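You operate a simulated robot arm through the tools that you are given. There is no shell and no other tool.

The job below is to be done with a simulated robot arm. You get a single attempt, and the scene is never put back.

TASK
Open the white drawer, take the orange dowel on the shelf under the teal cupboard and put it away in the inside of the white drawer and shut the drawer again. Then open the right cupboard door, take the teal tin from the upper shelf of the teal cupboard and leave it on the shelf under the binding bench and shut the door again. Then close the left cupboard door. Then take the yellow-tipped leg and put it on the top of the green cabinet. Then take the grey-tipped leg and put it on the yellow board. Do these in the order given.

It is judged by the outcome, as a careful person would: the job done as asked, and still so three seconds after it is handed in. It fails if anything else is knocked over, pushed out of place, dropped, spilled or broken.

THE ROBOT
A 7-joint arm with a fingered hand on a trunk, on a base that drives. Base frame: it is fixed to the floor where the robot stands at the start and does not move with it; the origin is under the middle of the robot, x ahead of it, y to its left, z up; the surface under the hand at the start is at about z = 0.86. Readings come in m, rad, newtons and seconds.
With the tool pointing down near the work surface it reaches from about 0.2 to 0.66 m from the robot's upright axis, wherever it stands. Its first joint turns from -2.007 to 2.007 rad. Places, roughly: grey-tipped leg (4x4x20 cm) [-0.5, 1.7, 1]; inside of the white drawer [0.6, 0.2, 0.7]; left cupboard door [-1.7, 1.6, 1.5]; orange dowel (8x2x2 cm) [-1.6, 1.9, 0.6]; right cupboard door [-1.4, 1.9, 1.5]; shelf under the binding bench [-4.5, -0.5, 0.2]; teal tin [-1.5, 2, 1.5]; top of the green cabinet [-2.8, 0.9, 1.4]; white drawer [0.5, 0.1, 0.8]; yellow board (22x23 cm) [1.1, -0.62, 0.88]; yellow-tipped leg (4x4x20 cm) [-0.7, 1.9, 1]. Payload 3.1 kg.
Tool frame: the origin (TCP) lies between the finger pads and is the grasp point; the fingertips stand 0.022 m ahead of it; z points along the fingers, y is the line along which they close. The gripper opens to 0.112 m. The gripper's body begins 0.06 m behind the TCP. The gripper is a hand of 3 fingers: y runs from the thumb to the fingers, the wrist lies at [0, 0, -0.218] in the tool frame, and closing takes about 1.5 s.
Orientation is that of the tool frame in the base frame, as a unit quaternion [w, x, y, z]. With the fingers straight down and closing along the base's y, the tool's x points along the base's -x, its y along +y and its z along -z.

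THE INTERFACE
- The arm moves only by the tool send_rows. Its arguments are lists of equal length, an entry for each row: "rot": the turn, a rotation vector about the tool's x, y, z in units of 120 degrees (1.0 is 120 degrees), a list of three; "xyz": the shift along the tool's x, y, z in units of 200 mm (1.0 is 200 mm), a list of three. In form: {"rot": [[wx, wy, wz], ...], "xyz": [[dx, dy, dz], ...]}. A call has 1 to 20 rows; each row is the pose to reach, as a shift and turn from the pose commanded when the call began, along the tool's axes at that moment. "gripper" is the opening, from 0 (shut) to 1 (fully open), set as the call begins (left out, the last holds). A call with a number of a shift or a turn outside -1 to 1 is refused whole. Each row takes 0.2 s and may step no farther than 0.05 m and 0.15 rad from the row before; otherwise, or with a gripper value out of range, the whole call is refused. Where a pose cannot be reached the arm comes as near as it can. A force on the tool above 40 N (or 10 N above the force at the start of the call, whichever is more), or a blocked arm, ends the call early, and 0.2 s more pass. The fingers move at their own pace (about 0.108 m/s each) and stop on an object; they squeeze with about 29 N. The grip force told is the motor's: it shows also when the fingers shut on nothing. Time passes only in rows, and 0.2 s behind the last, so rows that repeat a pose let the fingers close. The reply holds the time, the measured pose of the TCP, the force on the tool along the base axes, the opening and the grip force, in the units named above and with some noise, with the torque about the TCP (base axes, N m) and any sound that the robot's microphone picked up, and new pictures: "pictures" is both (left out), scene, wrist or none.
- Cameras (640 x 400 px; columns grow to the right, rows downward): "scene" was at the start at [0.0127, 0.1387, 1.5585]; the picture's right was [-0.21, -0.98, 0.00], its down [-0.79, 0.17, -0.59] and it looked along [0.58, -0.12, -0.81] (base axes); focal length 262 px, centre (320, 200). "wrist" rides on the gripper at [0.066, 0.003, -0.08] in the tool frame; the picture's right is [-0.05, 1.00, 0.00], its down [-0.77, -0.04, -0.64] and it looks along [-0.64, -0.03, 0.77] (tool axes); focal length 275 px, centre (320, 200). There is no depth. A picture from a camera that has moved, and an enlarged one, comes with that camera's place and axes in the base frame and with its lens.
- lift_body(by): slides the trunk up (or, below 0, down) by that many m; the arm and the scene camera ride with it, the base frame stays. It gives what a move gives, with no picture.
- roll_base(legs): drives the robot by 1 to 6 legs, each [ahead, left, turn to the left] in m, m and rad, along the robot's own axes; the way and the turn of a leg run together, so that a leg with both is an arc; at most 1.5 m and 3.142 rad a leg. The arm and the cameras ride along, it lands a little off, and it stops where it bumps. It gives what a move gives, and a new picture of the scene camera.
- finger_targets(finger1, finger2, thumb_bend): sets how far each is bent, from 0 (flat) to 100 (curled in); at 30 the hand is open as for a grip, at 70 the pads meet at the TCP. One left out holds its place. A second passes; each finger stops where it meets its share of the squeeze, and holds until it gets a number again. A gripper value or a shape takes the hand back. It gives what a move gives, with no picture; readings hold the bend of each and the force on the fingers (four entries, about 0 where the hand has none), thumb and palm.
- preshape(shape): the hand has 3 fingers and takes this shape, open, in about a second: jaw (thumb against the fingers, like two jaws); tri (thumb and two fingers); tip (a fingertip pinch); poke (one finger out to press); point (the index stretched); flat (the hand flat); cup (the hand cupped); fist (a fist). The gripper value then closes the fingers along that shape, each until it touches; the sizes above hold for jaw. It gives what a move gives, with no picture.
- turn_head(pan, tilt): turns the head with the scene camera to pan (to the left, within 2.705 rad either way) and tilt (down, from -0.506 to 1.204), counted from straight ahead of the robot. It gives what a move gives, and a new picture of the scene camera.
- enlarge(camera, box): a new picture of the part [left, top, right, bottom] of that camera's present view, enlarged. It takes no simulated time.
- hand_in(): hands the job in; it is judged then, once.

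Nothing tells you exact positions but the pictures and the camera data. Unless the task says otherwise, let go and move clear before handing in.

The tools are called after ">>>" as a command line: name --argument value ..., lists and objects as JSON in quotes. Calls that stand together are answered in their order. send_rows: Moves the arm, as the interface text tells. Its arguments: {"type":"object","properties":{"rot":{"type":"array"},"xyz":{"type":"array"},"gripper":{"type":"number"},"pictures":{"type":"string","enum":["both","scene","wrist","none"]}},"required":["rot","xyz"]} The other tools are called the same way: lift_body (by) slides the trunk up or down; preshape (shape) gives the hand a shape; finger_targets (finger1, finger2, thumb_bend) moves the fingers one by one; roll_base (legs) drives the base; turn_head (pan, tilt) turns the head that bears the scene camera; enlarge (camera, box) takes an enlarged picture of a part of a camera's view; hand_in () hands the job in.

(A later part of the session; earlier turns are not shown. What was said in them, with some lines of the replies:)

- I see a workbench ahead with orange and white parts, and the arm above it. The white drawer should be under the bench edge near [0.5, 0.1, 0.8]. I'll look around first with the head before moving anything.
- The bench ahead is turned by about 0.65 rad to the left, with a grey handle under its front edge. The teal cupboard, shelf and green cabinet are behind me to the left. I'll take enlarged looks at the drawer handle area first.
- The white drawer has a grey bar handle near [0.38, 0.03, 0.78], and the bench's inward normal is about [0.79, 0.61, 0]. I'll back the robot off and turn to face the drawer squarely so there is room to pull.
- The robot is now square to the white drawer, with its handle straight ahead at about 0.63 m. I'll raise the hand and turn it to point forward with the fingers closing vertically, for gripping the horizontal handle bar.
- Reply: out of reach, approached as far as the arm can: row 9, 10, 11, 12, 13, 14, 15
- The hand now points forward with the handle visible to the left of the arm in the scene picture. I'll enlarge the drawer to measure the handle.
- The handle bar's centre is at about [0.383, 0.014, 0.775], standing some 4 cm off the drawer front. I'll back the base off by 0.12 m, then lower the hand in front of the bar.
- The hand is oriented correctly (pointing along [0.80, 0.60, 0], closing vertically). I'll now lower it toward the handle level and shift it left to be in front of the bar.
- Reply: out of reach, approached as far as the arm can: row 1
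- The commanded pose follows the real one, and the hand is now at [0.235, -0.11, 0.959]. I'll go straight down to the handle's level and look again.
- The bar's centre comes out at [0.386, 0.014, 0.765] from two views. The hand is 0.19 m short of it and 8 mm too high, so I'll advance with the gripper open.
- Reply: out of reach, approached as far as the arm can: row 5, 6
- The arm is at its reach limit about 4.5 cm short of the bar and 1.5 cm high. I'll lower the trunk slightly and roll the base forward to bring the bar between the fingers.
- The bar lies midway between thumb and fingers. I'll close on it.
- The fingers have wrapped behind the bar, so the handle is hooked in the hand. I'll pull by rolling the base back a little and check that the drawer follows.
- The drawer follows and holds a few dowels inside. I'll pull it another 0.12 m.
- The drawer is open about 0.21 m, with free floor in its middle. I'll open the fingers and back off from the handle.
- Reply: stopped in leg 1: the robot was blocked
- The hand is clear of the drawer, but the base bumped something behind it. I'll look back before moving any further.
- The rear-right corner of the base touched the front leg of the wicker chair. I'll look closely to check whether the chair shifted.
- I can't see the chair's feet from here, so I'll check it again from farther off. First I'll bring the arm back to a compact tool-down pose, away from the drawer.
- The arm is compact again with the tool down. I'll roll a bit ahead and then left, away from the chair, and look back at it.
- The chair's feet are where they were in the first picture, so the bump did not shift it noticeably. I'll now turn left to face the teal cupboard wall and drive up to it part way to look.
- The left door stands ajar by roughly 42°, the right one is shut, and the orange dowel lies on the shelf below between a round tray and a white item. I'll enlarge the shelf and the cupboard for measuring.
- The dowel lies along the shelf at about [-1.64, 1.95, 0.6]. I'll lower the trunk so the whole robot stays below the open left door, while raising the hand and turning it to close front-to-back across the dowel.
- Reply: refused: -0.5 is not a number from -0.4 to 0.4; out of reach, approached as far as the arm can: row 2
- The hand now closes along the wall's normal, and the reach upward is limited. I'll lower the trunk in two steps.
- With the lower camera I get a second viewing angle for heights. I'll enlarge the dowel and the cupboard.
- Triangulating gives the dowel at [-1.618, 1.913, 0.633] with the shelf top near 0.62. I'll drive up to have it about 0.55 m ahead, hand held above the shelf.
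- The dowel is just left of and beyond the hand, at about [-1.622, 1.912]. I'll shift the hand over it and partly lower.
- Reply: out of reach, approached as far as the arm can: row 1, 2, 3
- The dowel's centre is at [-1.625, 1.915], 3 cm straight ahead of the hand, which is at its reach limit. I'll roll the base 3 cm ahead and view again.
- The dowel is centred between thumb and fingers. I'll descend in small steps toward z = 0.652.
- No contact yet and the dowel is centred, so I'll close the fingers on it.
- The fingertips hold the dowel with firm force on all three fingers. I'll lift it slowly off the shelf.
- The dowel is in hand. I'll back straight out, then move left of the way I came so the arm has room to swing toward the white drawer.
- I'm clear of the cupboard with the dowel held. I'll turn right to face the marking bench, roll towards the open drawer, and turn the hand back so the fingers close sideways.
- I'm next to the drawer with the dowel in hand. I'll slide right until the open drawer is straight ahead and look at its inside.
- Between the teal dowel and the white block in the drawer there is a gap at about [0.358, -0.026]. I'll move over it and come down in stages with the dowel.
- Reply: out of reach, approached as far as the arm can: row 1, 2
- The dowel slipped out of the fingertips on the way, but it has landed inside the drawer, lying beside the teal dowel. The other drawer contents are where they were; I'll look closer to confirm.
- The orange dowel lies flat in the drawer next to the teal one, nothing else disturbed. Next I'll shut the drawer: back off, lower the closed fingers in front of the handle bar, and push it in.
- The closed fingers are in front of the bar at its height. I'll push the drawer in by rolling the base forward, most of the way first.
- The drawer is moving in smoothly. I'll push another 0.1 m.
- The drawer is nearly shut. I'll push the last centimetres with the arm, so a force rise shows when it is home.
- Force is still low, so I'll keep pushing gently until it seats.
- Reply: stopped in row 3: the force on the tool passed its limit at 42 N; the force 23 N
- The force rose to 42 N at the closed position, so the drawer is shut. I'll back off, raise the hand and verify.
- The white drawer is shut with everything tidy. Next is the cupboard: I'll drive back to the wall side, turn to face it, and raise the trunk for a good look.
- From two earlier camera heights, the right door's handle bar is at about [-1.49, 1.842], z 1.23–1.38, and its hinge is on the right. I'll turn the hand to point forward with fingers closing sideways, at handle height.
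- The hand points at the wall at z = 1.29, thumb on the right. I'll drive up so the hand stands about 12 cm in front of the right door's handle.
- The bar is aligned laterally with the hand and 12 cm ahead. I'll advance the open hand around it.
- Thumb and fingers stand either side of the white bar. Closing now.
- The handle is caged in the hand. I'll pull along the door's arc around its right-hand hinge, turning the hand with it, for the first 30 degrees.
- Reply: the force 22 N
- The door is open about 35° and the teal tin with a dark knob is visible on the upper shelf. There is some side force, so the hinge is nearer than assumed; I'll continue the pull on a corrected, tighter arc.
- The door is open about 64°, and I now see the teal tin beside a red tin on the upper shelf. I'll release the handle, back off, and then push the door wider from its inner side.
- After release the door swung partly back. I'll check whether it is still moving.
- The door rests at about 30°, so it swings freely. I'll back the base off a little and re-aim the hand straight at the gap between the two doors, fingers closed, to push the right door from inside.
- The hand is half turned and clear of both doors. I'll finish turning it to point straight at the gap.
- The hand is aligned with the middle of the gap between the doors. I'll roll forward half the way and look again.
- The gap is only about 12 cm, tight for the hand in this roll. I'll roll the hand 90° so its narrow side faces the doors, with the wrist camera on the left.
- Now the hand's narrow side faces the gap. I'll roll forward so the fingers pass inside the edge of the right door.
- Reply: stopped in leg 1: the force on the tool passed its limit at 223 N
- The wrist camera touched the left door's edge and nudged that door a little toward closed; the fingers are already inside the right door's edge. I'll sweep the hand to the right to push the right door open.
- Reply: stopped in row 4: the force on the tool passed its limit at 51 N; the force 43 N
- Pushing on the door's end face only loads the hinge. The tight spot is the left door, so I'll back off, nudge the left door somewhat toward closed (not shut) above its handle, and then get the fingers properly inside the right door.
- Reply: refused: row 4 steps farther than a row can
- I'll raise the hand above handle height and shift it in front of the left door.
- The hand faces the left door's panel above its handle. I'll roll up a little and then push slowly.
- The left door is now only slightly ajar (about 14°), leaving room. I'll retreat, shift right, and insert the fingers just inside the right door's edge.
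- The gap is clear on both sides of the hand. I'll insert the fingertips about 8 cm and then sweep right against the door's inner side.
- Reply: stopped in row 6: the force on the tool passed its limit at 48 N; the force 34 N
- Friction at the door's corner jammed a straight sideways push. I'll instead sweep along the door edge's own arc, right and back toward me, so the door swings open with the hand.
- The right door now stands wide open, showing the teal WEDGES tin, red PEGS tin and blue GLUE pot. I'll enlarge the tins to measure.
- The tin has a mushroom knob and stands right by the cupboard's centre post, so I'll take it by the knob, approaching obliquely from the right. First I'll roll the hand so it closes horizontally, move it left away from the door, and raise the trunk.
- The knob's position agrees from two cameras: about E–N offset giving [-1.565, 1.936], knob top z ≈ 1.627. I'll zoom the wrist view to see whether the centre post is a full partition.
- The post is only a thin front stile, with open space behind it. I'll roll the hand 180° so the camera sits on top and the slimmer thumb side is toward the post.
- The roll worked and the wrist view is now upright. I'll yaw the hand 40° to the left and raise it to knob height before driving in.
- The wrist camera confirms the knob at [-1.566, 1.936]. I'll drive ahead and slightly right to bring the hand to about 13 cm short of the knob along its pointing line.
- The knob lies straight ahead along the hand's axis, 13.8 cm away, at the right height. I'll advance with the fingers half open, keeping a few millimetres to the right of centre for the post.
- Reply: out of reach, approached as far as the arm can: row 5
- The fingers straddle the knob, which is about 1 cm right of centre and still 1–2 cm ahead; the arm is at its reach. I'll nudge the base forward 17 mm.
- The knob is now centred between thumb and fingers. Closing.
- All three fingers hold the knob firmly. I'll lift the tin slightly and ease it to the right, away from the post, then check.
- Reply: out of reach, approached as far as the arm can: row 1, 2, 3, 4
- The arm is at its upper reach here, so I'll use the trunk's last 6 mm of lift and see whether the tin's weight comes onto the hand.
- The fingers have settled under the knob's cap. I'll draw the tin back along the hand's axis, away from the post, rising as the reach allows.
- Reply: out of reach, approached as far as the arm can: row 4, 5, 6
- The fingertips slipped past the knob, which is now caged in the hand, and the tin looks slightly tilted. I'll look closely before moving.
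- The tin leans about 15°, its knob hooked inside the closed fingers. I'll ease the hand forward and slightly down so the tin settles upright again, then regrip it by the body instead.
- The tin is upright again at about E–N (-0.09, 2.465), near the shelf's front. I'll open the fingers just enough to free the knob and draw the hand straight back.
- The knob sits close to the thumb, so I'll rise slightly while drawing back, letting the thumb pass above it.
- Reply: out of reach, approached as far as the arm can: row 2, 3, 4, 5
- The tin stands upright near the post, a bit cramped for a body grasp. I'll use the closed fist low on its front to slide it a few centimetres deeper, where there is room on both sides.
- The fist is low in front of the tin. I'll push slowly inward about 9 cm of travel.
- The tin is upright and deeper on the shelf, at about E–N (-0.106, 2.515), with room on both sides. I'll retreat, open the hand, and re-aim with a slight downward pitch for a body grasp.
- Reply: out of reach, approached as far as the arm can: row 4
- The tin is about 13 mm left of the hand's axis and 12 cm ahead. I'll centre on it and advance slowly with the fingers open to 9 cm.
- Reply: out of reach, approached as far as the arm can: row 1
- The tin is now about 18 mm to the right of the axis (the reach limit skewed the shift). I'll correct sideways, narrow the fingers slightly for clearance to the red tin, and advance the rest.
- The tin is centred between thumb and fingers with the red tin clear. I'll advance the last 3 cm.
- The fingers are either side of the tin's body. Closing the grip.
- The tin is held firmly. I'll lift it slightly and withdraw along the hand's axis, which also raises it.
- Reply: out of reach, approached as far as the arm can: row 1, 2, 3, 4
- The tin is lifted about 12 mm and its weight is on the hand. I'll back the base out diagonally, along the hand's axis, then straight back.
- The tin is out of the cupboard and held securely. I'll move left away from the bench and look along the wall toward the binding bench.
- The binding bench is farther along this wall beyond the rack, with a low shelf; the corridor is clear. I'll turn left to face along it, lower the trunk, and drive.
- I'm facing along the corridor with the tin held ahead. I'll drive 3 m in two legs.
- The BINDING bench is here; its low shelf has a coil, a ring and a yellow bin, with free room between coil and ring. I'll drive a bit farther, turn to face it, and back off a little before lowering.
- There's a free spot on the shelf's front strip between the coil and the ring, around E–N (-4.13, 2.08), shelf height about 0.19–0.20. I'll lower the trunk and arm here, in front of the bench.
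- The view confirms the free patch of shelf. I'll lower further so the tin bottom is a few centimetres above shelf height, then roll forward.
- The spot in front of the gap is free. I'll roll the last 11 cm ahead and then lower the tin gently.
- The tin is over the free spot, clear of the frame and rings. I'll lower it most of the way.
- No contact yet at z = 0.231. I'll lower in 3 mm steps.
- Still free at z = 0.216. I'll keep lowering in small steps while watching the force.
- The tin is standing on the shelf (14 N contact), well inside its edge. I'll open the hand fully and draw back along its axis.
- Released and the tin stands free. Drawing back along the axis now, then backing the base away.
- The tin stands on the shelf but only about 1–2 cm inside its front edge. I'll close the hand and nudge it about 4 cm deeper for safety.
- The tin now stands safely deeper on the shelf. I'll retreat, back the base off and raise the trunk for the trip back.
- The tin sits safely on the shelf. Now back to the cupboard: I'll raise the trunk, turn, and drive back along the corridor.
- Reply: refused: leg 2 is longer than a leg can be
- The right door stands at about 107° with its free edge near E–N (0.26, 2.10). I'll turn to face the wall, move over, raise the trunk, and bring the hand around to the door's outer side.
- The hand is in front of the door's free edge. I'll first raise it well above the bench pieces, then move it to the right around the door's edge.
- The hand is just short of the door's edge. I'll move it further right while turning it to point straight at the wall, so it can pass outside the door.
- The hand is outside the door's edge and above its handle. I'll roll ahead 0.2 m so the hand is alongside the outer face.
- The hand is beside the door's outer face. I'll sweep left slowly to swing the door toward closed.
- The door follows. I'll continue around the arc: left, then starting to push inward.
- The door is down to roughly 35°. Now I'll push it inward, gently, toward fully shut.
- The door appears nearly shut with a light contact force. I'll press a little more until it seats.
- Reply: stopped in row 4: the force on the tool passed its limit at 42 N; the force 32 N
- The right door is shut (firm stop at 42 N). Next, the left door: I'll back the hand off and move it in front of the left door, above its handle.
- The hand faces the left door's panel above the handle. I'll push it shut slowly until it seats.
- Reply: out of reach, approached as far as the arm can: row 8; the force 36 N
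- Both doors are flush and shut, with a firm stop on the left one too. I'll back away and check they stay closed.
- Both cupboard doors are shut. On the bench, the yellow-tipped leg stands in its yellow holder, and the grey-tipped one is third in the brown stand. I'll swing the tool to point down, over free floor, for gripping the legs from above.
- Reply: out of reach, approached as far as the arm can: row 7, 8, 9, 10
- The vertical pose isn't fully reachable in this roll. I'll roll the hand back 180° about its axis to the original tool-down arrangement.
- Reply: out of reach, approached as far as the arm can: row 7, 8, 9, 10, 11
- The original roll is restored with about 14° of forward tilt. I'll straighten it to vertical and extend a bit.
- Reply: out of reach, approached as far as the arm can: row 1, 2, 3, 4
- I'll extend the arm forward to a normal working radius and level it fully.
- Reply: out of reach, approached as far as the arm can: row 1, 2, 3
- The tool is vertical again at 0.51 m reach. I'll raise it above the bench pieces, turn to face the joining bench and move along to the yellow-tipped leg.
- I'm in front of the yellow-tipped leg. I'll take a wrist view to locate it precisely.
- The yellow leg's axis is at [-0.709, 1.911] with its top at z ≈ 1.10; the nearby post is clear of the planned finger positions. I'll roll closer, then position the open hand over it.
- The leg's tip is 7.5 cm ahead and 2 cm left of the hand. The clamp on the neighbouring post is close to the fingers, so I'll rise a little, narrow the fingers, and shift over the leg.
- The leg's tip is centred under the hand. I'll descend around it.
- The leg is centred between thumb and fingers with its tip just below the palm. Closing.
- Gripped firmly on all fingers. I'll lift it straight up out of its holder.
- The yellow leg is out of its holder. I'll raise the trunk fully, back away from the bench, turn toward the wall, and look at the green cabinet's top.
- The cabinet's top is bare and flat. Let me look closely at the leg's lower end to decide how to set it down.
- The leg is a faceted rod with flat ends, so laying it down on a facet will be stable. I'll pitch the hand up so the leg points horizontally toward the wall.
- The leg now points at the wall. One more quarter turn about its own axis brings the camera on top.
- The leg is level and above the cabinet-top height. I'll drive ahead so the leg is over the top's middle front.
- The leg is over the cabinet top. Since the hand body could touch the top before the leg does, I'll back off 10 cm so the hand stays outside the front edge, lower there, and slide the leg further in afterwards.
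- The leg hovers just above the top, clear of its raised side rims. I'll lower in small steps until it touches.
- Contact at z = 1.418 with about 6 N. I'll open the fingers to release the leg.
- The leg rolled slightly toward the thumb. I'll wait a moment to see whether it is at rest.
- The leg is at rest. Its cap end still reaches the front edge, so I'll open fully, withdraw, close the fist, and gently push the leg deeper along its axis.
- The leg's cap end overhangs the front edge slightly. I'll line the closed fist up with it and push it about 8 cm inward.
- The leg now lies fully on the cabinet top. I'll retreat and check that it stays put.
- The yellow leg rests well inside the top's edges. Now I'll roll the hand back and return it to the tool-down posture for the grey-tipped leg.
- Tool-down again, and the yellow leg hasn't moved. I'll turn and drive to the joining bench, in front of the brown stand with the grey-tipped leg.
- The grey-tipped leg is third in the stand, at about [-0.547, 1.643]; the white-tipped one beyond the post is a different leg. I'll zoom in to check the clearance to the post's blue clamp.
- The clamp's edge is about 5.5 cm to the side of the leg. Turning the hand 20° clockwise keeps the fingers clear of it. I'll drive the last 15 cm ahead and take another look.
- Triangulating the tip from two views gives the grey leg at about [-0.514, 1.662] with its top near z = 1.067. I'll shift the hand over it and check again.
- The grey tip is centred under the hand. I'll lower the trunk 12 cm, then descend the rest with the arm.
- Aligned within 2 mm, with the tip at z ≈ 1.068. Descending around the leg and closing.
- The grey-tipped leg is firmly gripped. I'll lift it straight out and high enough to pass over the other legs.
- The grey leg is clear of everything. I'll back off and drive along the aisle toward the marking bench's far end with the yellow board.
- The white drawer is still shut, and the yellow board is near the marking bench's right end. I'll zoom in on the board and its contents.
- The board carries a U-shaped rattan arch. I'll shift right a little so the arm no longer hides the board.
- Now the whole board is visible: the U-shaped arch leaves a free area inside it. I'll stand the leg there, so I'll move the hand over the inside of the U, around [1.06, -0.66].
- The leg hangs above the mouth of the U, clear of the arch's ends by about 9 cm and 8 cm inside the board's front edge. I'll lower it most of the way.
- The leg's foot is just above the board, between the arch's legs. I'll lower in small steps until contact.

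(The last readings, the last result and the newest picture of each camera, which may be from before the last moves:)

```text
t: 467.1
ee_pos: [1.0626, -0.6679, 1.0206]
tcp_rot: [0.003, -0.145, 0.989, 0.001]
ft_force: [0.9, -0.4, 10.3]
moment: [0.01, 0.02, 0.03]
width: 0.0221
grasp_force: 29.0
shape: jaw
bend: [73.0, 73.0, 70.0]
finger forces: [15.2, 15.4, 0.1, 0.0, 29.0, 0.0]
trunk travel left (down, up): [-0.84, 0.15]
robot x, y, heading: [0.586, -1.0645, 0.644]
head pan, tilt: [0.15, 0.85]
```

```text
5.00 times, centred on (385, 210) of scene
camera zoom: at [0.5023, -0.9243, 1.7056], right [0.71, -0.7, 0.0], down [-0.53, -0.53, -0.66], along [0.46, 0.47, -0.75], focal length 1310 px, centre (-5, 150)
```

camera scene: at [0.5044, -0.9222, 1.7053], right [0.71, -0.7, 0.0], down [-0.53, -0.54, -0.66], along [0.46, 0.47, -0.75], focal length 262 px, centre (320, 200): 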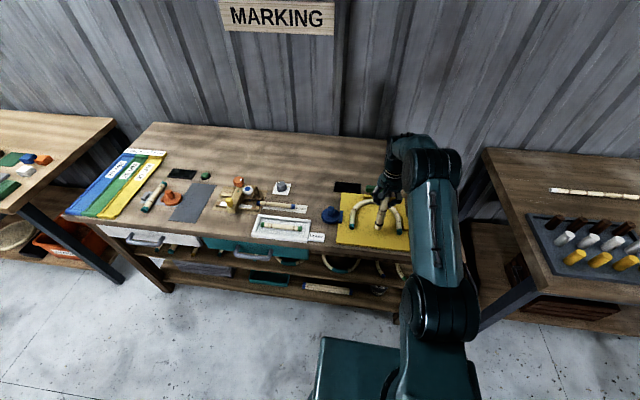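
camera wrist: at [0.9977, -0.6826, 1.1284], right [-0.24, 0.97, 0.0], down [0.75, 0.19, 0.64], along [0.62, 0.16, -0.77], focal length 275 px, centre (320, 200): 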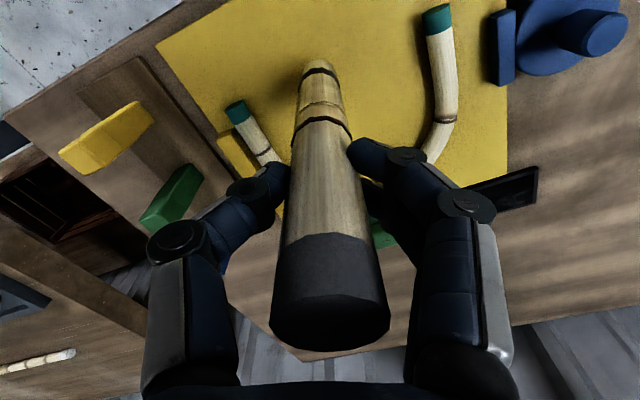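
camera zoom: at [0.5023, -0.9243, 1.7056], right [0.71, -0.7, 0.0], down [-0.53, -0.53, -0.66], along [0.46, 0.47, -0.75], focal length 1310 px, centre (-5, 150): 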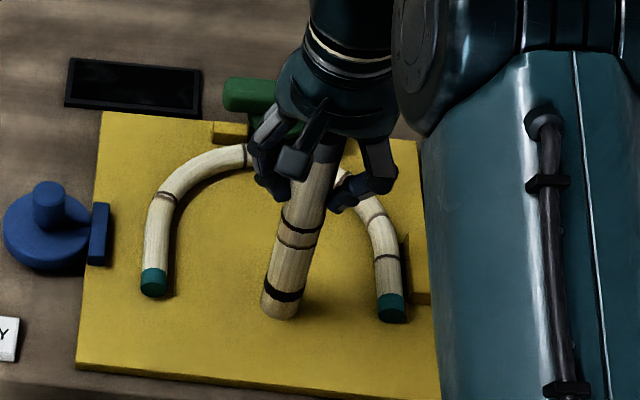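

The leg stands on the board with 10 N of contact. I'll open the fingers to let go.

>>> send_rows --rot '[[0, 0, 0], [0, 0, 0], [0, 0, 0], [0, 0, 0], [0, 0, 0], [0, 0, 0]]' --xyz '[[0, 0, -0.003], [0, 0, -0.003], [0, 0, -0.003], [0, 0, -0.003], [0, 0, -0.003], [0, 0, -0.003]]' --gripper 0.65 --pictures "wrist"

>>> enlarge --camera "scene" --box '[340, 170, 430, 250]'

```text
t: 468.5
ee_pos: [1.0632, -0.6669, 1.0193]
tcp_rot: [0.002, -0.145, 0.989, 0.0]
ft_force: [0.3, -1.2, -0.2]
moment: [0.0, 0.0, -0.03]
width: 0.0724
grasp_force: 0.2
shape: jaw
bend: [70.0, 70.0, 67.0]
finger forces: [0.0, 0.0, 0.0, 0.1, 0.0, 0.0]
trunk travel left (down, up): [-0.84, 0.15]
robot x, y, heading: [0.5874, -1.0645, 0.645]
head pan, tilt: [0.15, 0.85]
camera wrist: at [0.9982, -0.6827, 1.1004], right [-0.24, 0.97, 0.0], down [0.75, 0.19, 0.64], along [0.62, 0.16, -0.77], focal length 275 px, centre (320, 200)
```

wrist: 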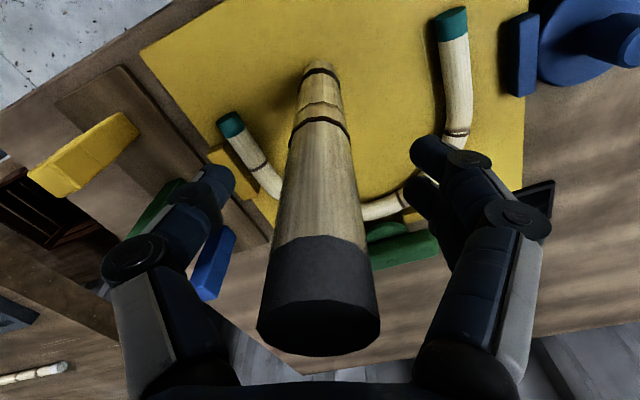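

```text
5.00 times, centred on (385, 210) of scene
camera zoom: at [0.504, -0.9225, 1.7053], right [0.71, -0.7, 0.0], down [-0.53, -0.54, -0.66], along [0.46, 0.47, -0.75], focal length 1310 px, centre (-5, 150)
```

zoom: 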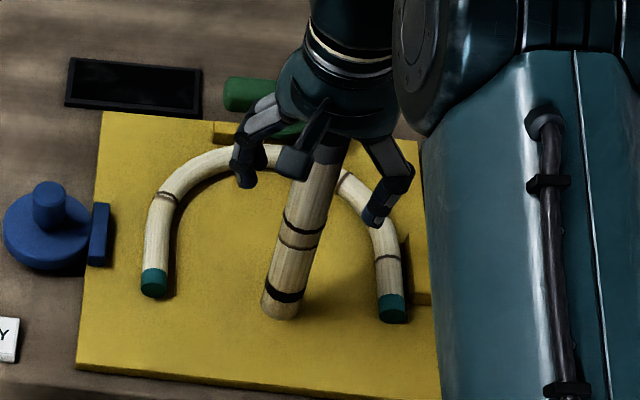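

The leg stands on its own. I'll rise straight up, slowly, until the fingers are clear of its top.

>>> send_rows --rot '[[0, 0, 0], [0, 0, 0], [0, 0, 0], [0, 0, 0], [0, 0, 0], [0, 0, 0], [0, 0, 0], [0, 0, 0]]' --xyz '[[0, 0, -0.06], [0, 0, -0.14], [0, 0, -0.24], [0, 0, -0.36], [0, 0, -0.5], [0, 0, -0.65], [0, 0, -0.8], [0, 0, -0.95]]' --pictures "both"

>>> enlarge --camera "scene" --box '[340, 150, 430, 250]'

```text
t: 470.3
ee_pos: [1.0621, -0.6698, 1.2106]
tcp_rot: [0.002, -0.145, 0.989, 0.0]
ft_force: [0.1, -0.8, 0.3]
moment: [-0.01, 0.03, 0.01]
width: 0.0725
grasp_force: 0.1
shape: jaw
bend: [70.0, 70.0, 67.0]
finger forces: [0.0, 0.0, 0.0, 0.0, 0.0, 0.0]
trunk travel left (down, up): [-0.84, 0.15]
robot x, y, heading: [0.5865, -1.0655, 0.64]
head pan, tilt: [0.15, 0.85]
camera scene: at [0.5037, -0.9227, 1.7053], right [0.71, -0.7, 0.0], down [-0.53, -0.54, -0.66], along [0.46, 0.47, -0.75], focal length 262 px, centre (320, 200)
camera wrist: at [0.997, -0.6848, 1.2905], right [-0.24, 0.97, 0.0], down [0.75, 0.19, 0.64], along [0.62, 0.16, -0.77], focal length 275 px, centre (320, 200)
```

scene: 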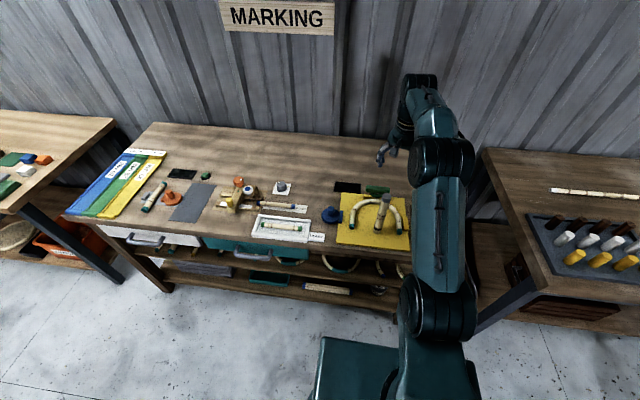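
wrist: 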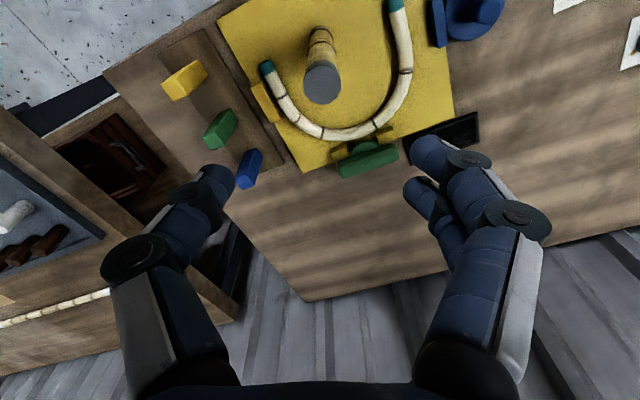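

```text
4.00 times, centred on (385, 200) of scene
camera zoom: at [0.5037, -0.9227, 1.7053], right [0.71, -0.7, 0.0], down [-0.53, -0.54, -0.66], along [0.46, 0.47, -0.75], focal length 1048 px, centre (60, 200)
```

zoom: 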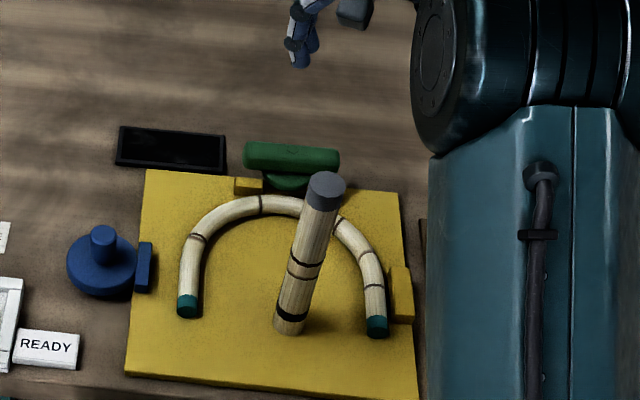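

The grey leg stands free inside the U on the yellow board. I'll back away and check the earlier results from here.

>>> roll_base --legs '[[-0.25, 0, 0], [-0.05, 0.6, 0]]'

>>> turn_head --pan -0.5 --tilt 0.6

>>> enlarge --camera "scene" --box '[160, 100, 480, 300]'

>>> turn_head --pan 2.0 --tilt 0.3

>>> enlarge --camera "scene" --box '[60, 80, 460, 330]'

```text
t: 475.1
ee_pos: [0.4623, -0.3617, 1.2088]
tcp_rot: [0.001, -0.149, 0.989, 0.0]
ft_force: [0.5, -0.2, 0.0]
moment: [0.03, 0.02, 0.02]
width: 0.0725
grasp_force: 0.0
shape: jaw
bend: [70.0, 70.0, 67.0]
finger forces: [0.0, 0.0, 0.1, 0.1, 0.0, 0.0]
trunk travel left (down, up): [-0.84, 0.15]
robot x, y, heading: [-0.0113, -0.7592, 0.645]
head pan, tilt: [0.15, 0.85]
camera scene: at [-0.0955, -0.6178, 1.7053], right [0.72, -0.7, 0.0], down [-0.53, -0.54, -0.66], along [0.46, 0.47, -0.75], focal length 262 px, centre (320, 200)
```

scene: 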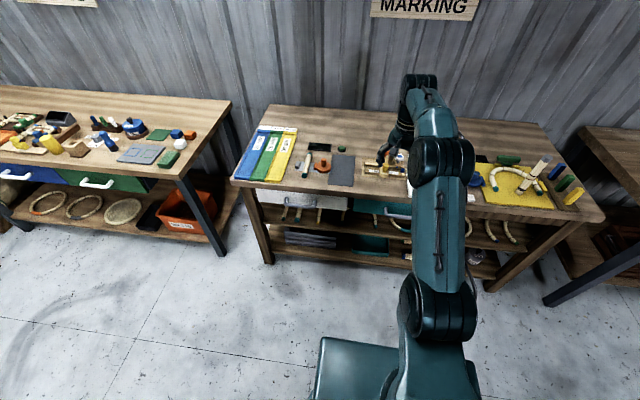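

```text
t: 476.1
ee_pos: [0.4622, -0.3624, 1.2106]
tcp_rot: [0.002, -0.149, 0.989, -0.001]
ft_force: [-0.2, -0.6, -0.8]
moment: [-0.01, 0.03, 0.01]
width: 0.0723
grasp_force: 0.1
shape: jaw
bend: [70.0, 70.0, 67.0]
finger forces: [0.0, 0.0, 0.0, 0.0, 0.0, 0.1]
trunk travel left (down, up): [-0.84, 0.15]
robot x, y, heading: [-0.0098, -0.7585, 0.645]
head pan, tilt: [-0.499, 0.6]
camera scene: at [-0.0627, -0.6606, 1.7262], right [0.15, -0.99, 0.0], down [-0.56, -0.08, -0.82], along [0.82, 0.12, -0.57], focal length 262 px, centre (320, 200)
```

scene: 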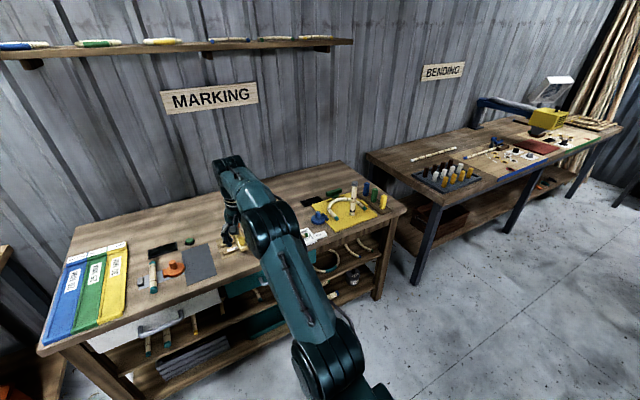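

```text
2.00 times, centred on (320, 200) of scene
camera zoom: at [-0.0627, -0.6606, 1.7262], right [0.15, -0.99, 0.0], down [-0.56, -0.08, -0.82], along [0.82, 0.12, -0.57], focal length 524 px, centre (320, 200)
```

zoom: 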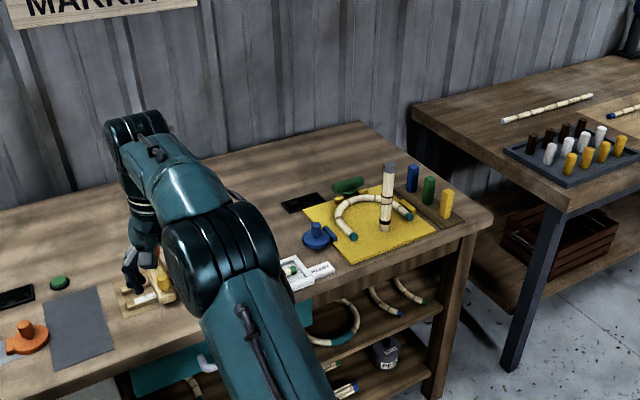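

```text
t: 478.4
ee_pos: [0.4626, -0.3624, 1.2098]
tcp_rot: [0.001, -0.149, 0.989, 0.001]
ft_force: [-0.4, 0.1, 0.7]
moment: [0.01, -0.02, 0.0]
width: 0.0725
grasp_force: 0.0
shape: jaw
bend: [70.0, 70.0, 67.0]
finger forces: [0.0, 0.1, 0.1, 0.0, 0.0, 0.0]
trunk travel left (down, up): [-0.84, 0.15]
robot x, y, heading: [-0.0152, -0.7629, 0.645]
head pan, tilt: [2.0, 0.3]
camera scene: at [-0.2322, -0.6294, 1.7537], right [0.48, 0.88, 0.0], down [0.26, -0.14, -0.96], along [-0.84, 0.45, -0.3], focal length 262 px, centre (320, 200)
```

scene: 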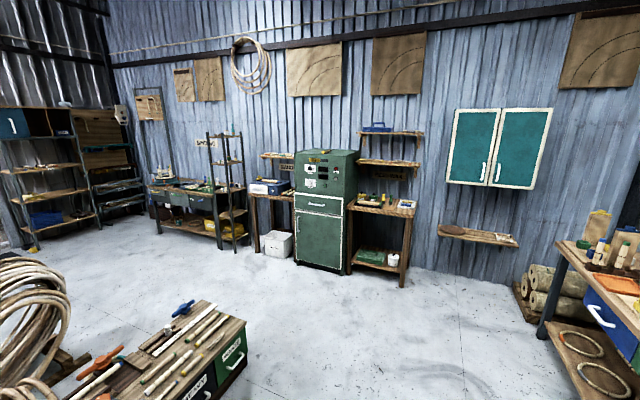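

```text
1.60 times, centred on (260, 205) of scene
camera zoom: at [-0.2322, -0.6294, 1.7537], right [0.48, 0.88, 0.0], down [0.26, -0.14, -0.96], along [-0.84, 0.45, -0.3], focal length 419 px, centre (416, 192)
```

zoom: 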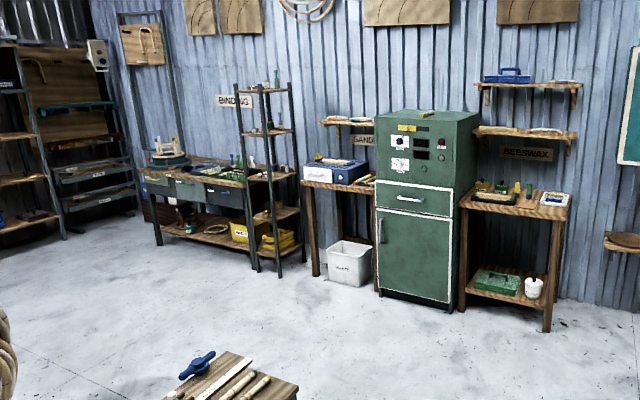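

Everything looks in order. I'll zoom in on the cabinet top, the doors and the tin for a last check.

>>> enlarge --camera "scene" --box '[285, 135, 375, 195]'

>>> enlarge --camera "scene" --box '[430, 95, 570, 200]'

>>> enlarge --camera "scene" --box '[145, 180, 235, 250]'

>>> turn_head --pan 0.35 --tilt 0.8

>>> enlarge --camera "scene" --box '[180, 100, 460, 280]'

```text
6.67 times, centred on (330, 165) of scene
camera zoom: at [-0.2322, -0.6294, 1.7537], right [0.48, 0.88, 0.0], down [0.26, -0.14, -0.96], along [-0.84, 0.45, -0.3], focal length 1746 px, centre (253, 433)
```

zoom: 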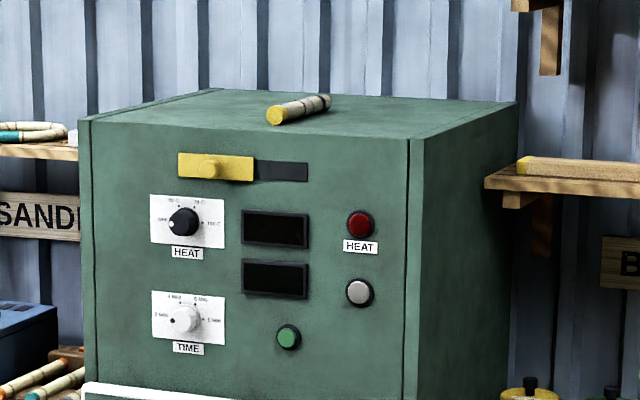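

```text
3.81 times, centred on (500, 148) of scene
camera zoom: at [-0.2322, -0.6294, 1.7537], right [0.48, 0.88, 0.0], down [0.26, -0.14, -0.96], along [-0.84, 0.45, -0.3], focal length 998 px, centre (-366, 400)
```

zoom: 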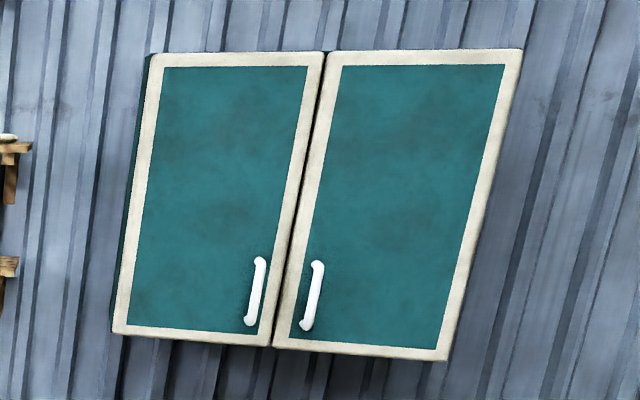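

```text
5.71 times, centred on (190, 215) of scene
camera zoom: at [-0.2322, -0.6294, 1.7537], right [0.48, 0.88, 0.0], down [0.26, -0.14, -0.96], along [-0.84, 0.45, -0.3], focal length 1497 px, centre (1063, 114)
```

zoom: 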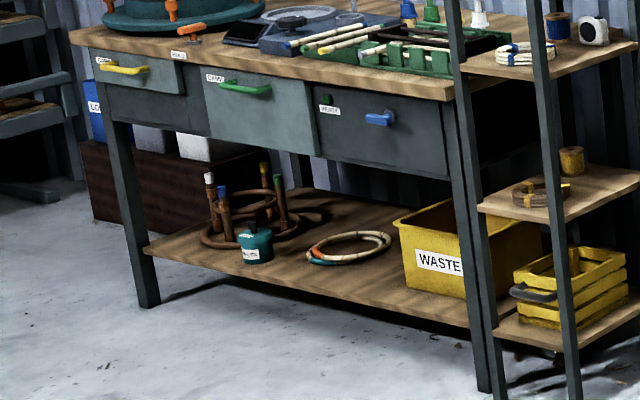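

```text
t: 480.1
ee_pos: [0.4621, -0.3627, 1.2092]
tcp_rot: [0.002, -0.148, 0.989, 0.001]
ft_force: [0.3, 0.0, 0.3]
moment: [0.0, 0.01, -0.02]
width: 0.0725
grasp_force: 0.0
shape: jaw
bend: [70.0, 70.0, 67.0]
finger forces: [0.0, 0.0, 0.0, 0.0, 0.1, 0.1]
trunk travel left (down, up): [-0.84, 0.15]
robot x, y, heading: [-0.0129, -0.7609, 0.645]
head pan, tilt: [0.351, 0.799]
camera scene: at [-0.1064, -0.6059, 1.7094], right [0.84, -0.54, 0.0], down [-0.39, -0.6, -0.7], along [0.38, 0.59, -0.72], focal length 262 px, centre (320, 200)
```

scene: 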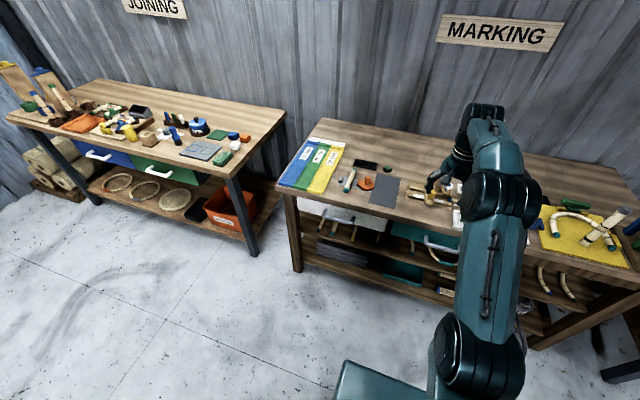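

```text
2.22 times, centred on (320, 190) of scene
camera zoom: at [-0.1064, -0.6059, 1.7094], right [0.84, -0.54, 0.0], down [-0.39, -0.6, -0.7], along [0.38, 0.59, -0.72], focal length 582 px, centre (320, 222)
```

zoom: 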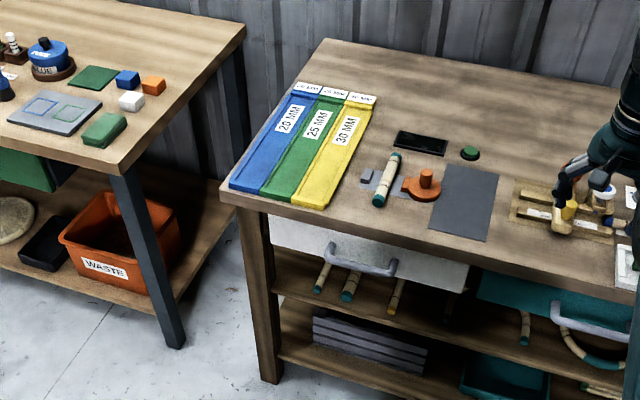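

The tin, doors, drawer and yellow leg are all as they should be. One last look at the grey leg before handing in.

>>> turn_head --pan -0.4 --tilt 0.6

>>> enlarge --camera "scene" --box '[300, 130, 460, 250]'

```text
t: 481.2
ee_pos: [0.4619, -0.362, 1.2094]
tcp_rot: [0.001, -0.147, 0.989, 0.001]
ft_force: [-0.9, -0.2, 1.0]
moment: [0.02, 0.0, 0.0]
width: 0.0727
grasp_force: 0.0
shape: jaw
bend: [70.0, 70.0, 67.0]
finger forces: [0.0, 0.0, 0.0, 0.0, 0.0, 0.1]
trunk travel left (down, up): [-0.84, 0.15]
robot x, y, heading: [-0.0089, -0.7599, 0.647]
head pan, tilt: [-0.4, 0.6]
camera scene: at [-0.0644, -0.652, 1.7262], right [0.25, -0.97, 0.0], down [-0.55, -0.14, -0.82], along [0.8, 0.2, -0.57], focal length 262 px, centre (320, 200)
```

scene: 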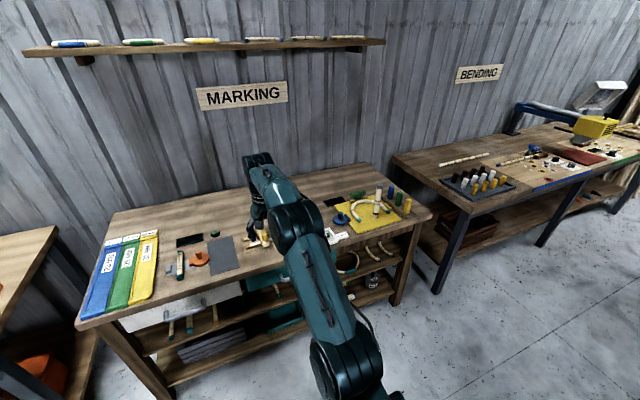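

```text
3.33 times, centred on (380, 190) of scene
camera zoom: at [-0.0644, -0.652, 1.7262], right [0.25, -0.97, 0.0], down [-0.55, -0.14, -0.82], along [0.8, 0.2, -0.57], focal length 873 px, centre (120, 233)
```

zoom: 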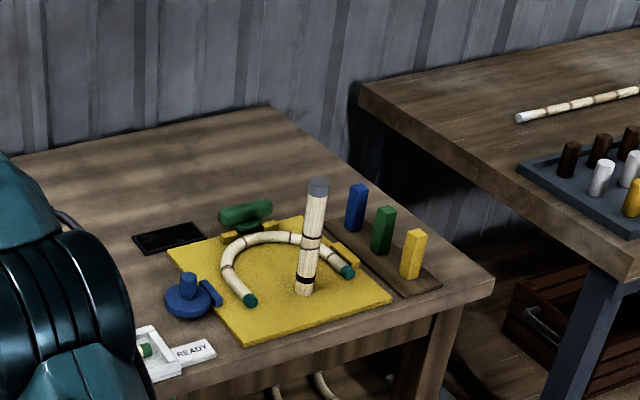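

The grey leg stands upright on the yellow board and the hand is empty and clear. The drawer and both cupboard doors are shut, and the tin and yellow leg are in place. I'm handing in the job.

>>> hand_in

```text
The job is handed in.
```

I handed the job in with all five parts done in the order given. No score came back, so the results below are from my own last camera checks.

| Item | Result at hand-in |
|---|---|
| Orange dowel | In the white drawer. I saw it lying flat beside the teal dowel before pushing the drawer shut. |
| Teal tin | Standing on the shelf under the binding bench, between the wooden frame and the rings |
| Right cupboard door | Shut |
| Left cupboard door | Shut |
| Yellow-tipped leg | Lying on top of the green cabinet, fully inside its edges |
| Grey-tipped leg | Standing upright on the yellow board, inside the U-shaped piece |

A careful judge might notice these:

- **Dowel:** it slipped from the fingers above the open drawer and fell in, rather than being set down. The other things in the drawer had not moved.
- **Chair:** the base bumped the wicker chair once while backing up. From what I could see of its feet afterwards, it had not shifted.
- **Left door:** I bumped it, then pushed it partly closed on purpose to make room for opening the right one. I only shut it fully at its turn.
- **Tin:** it tilted once during the first grasp and settled upright again. I then pushed it deeper on the cupboard shelf to get a firm grip on its body.
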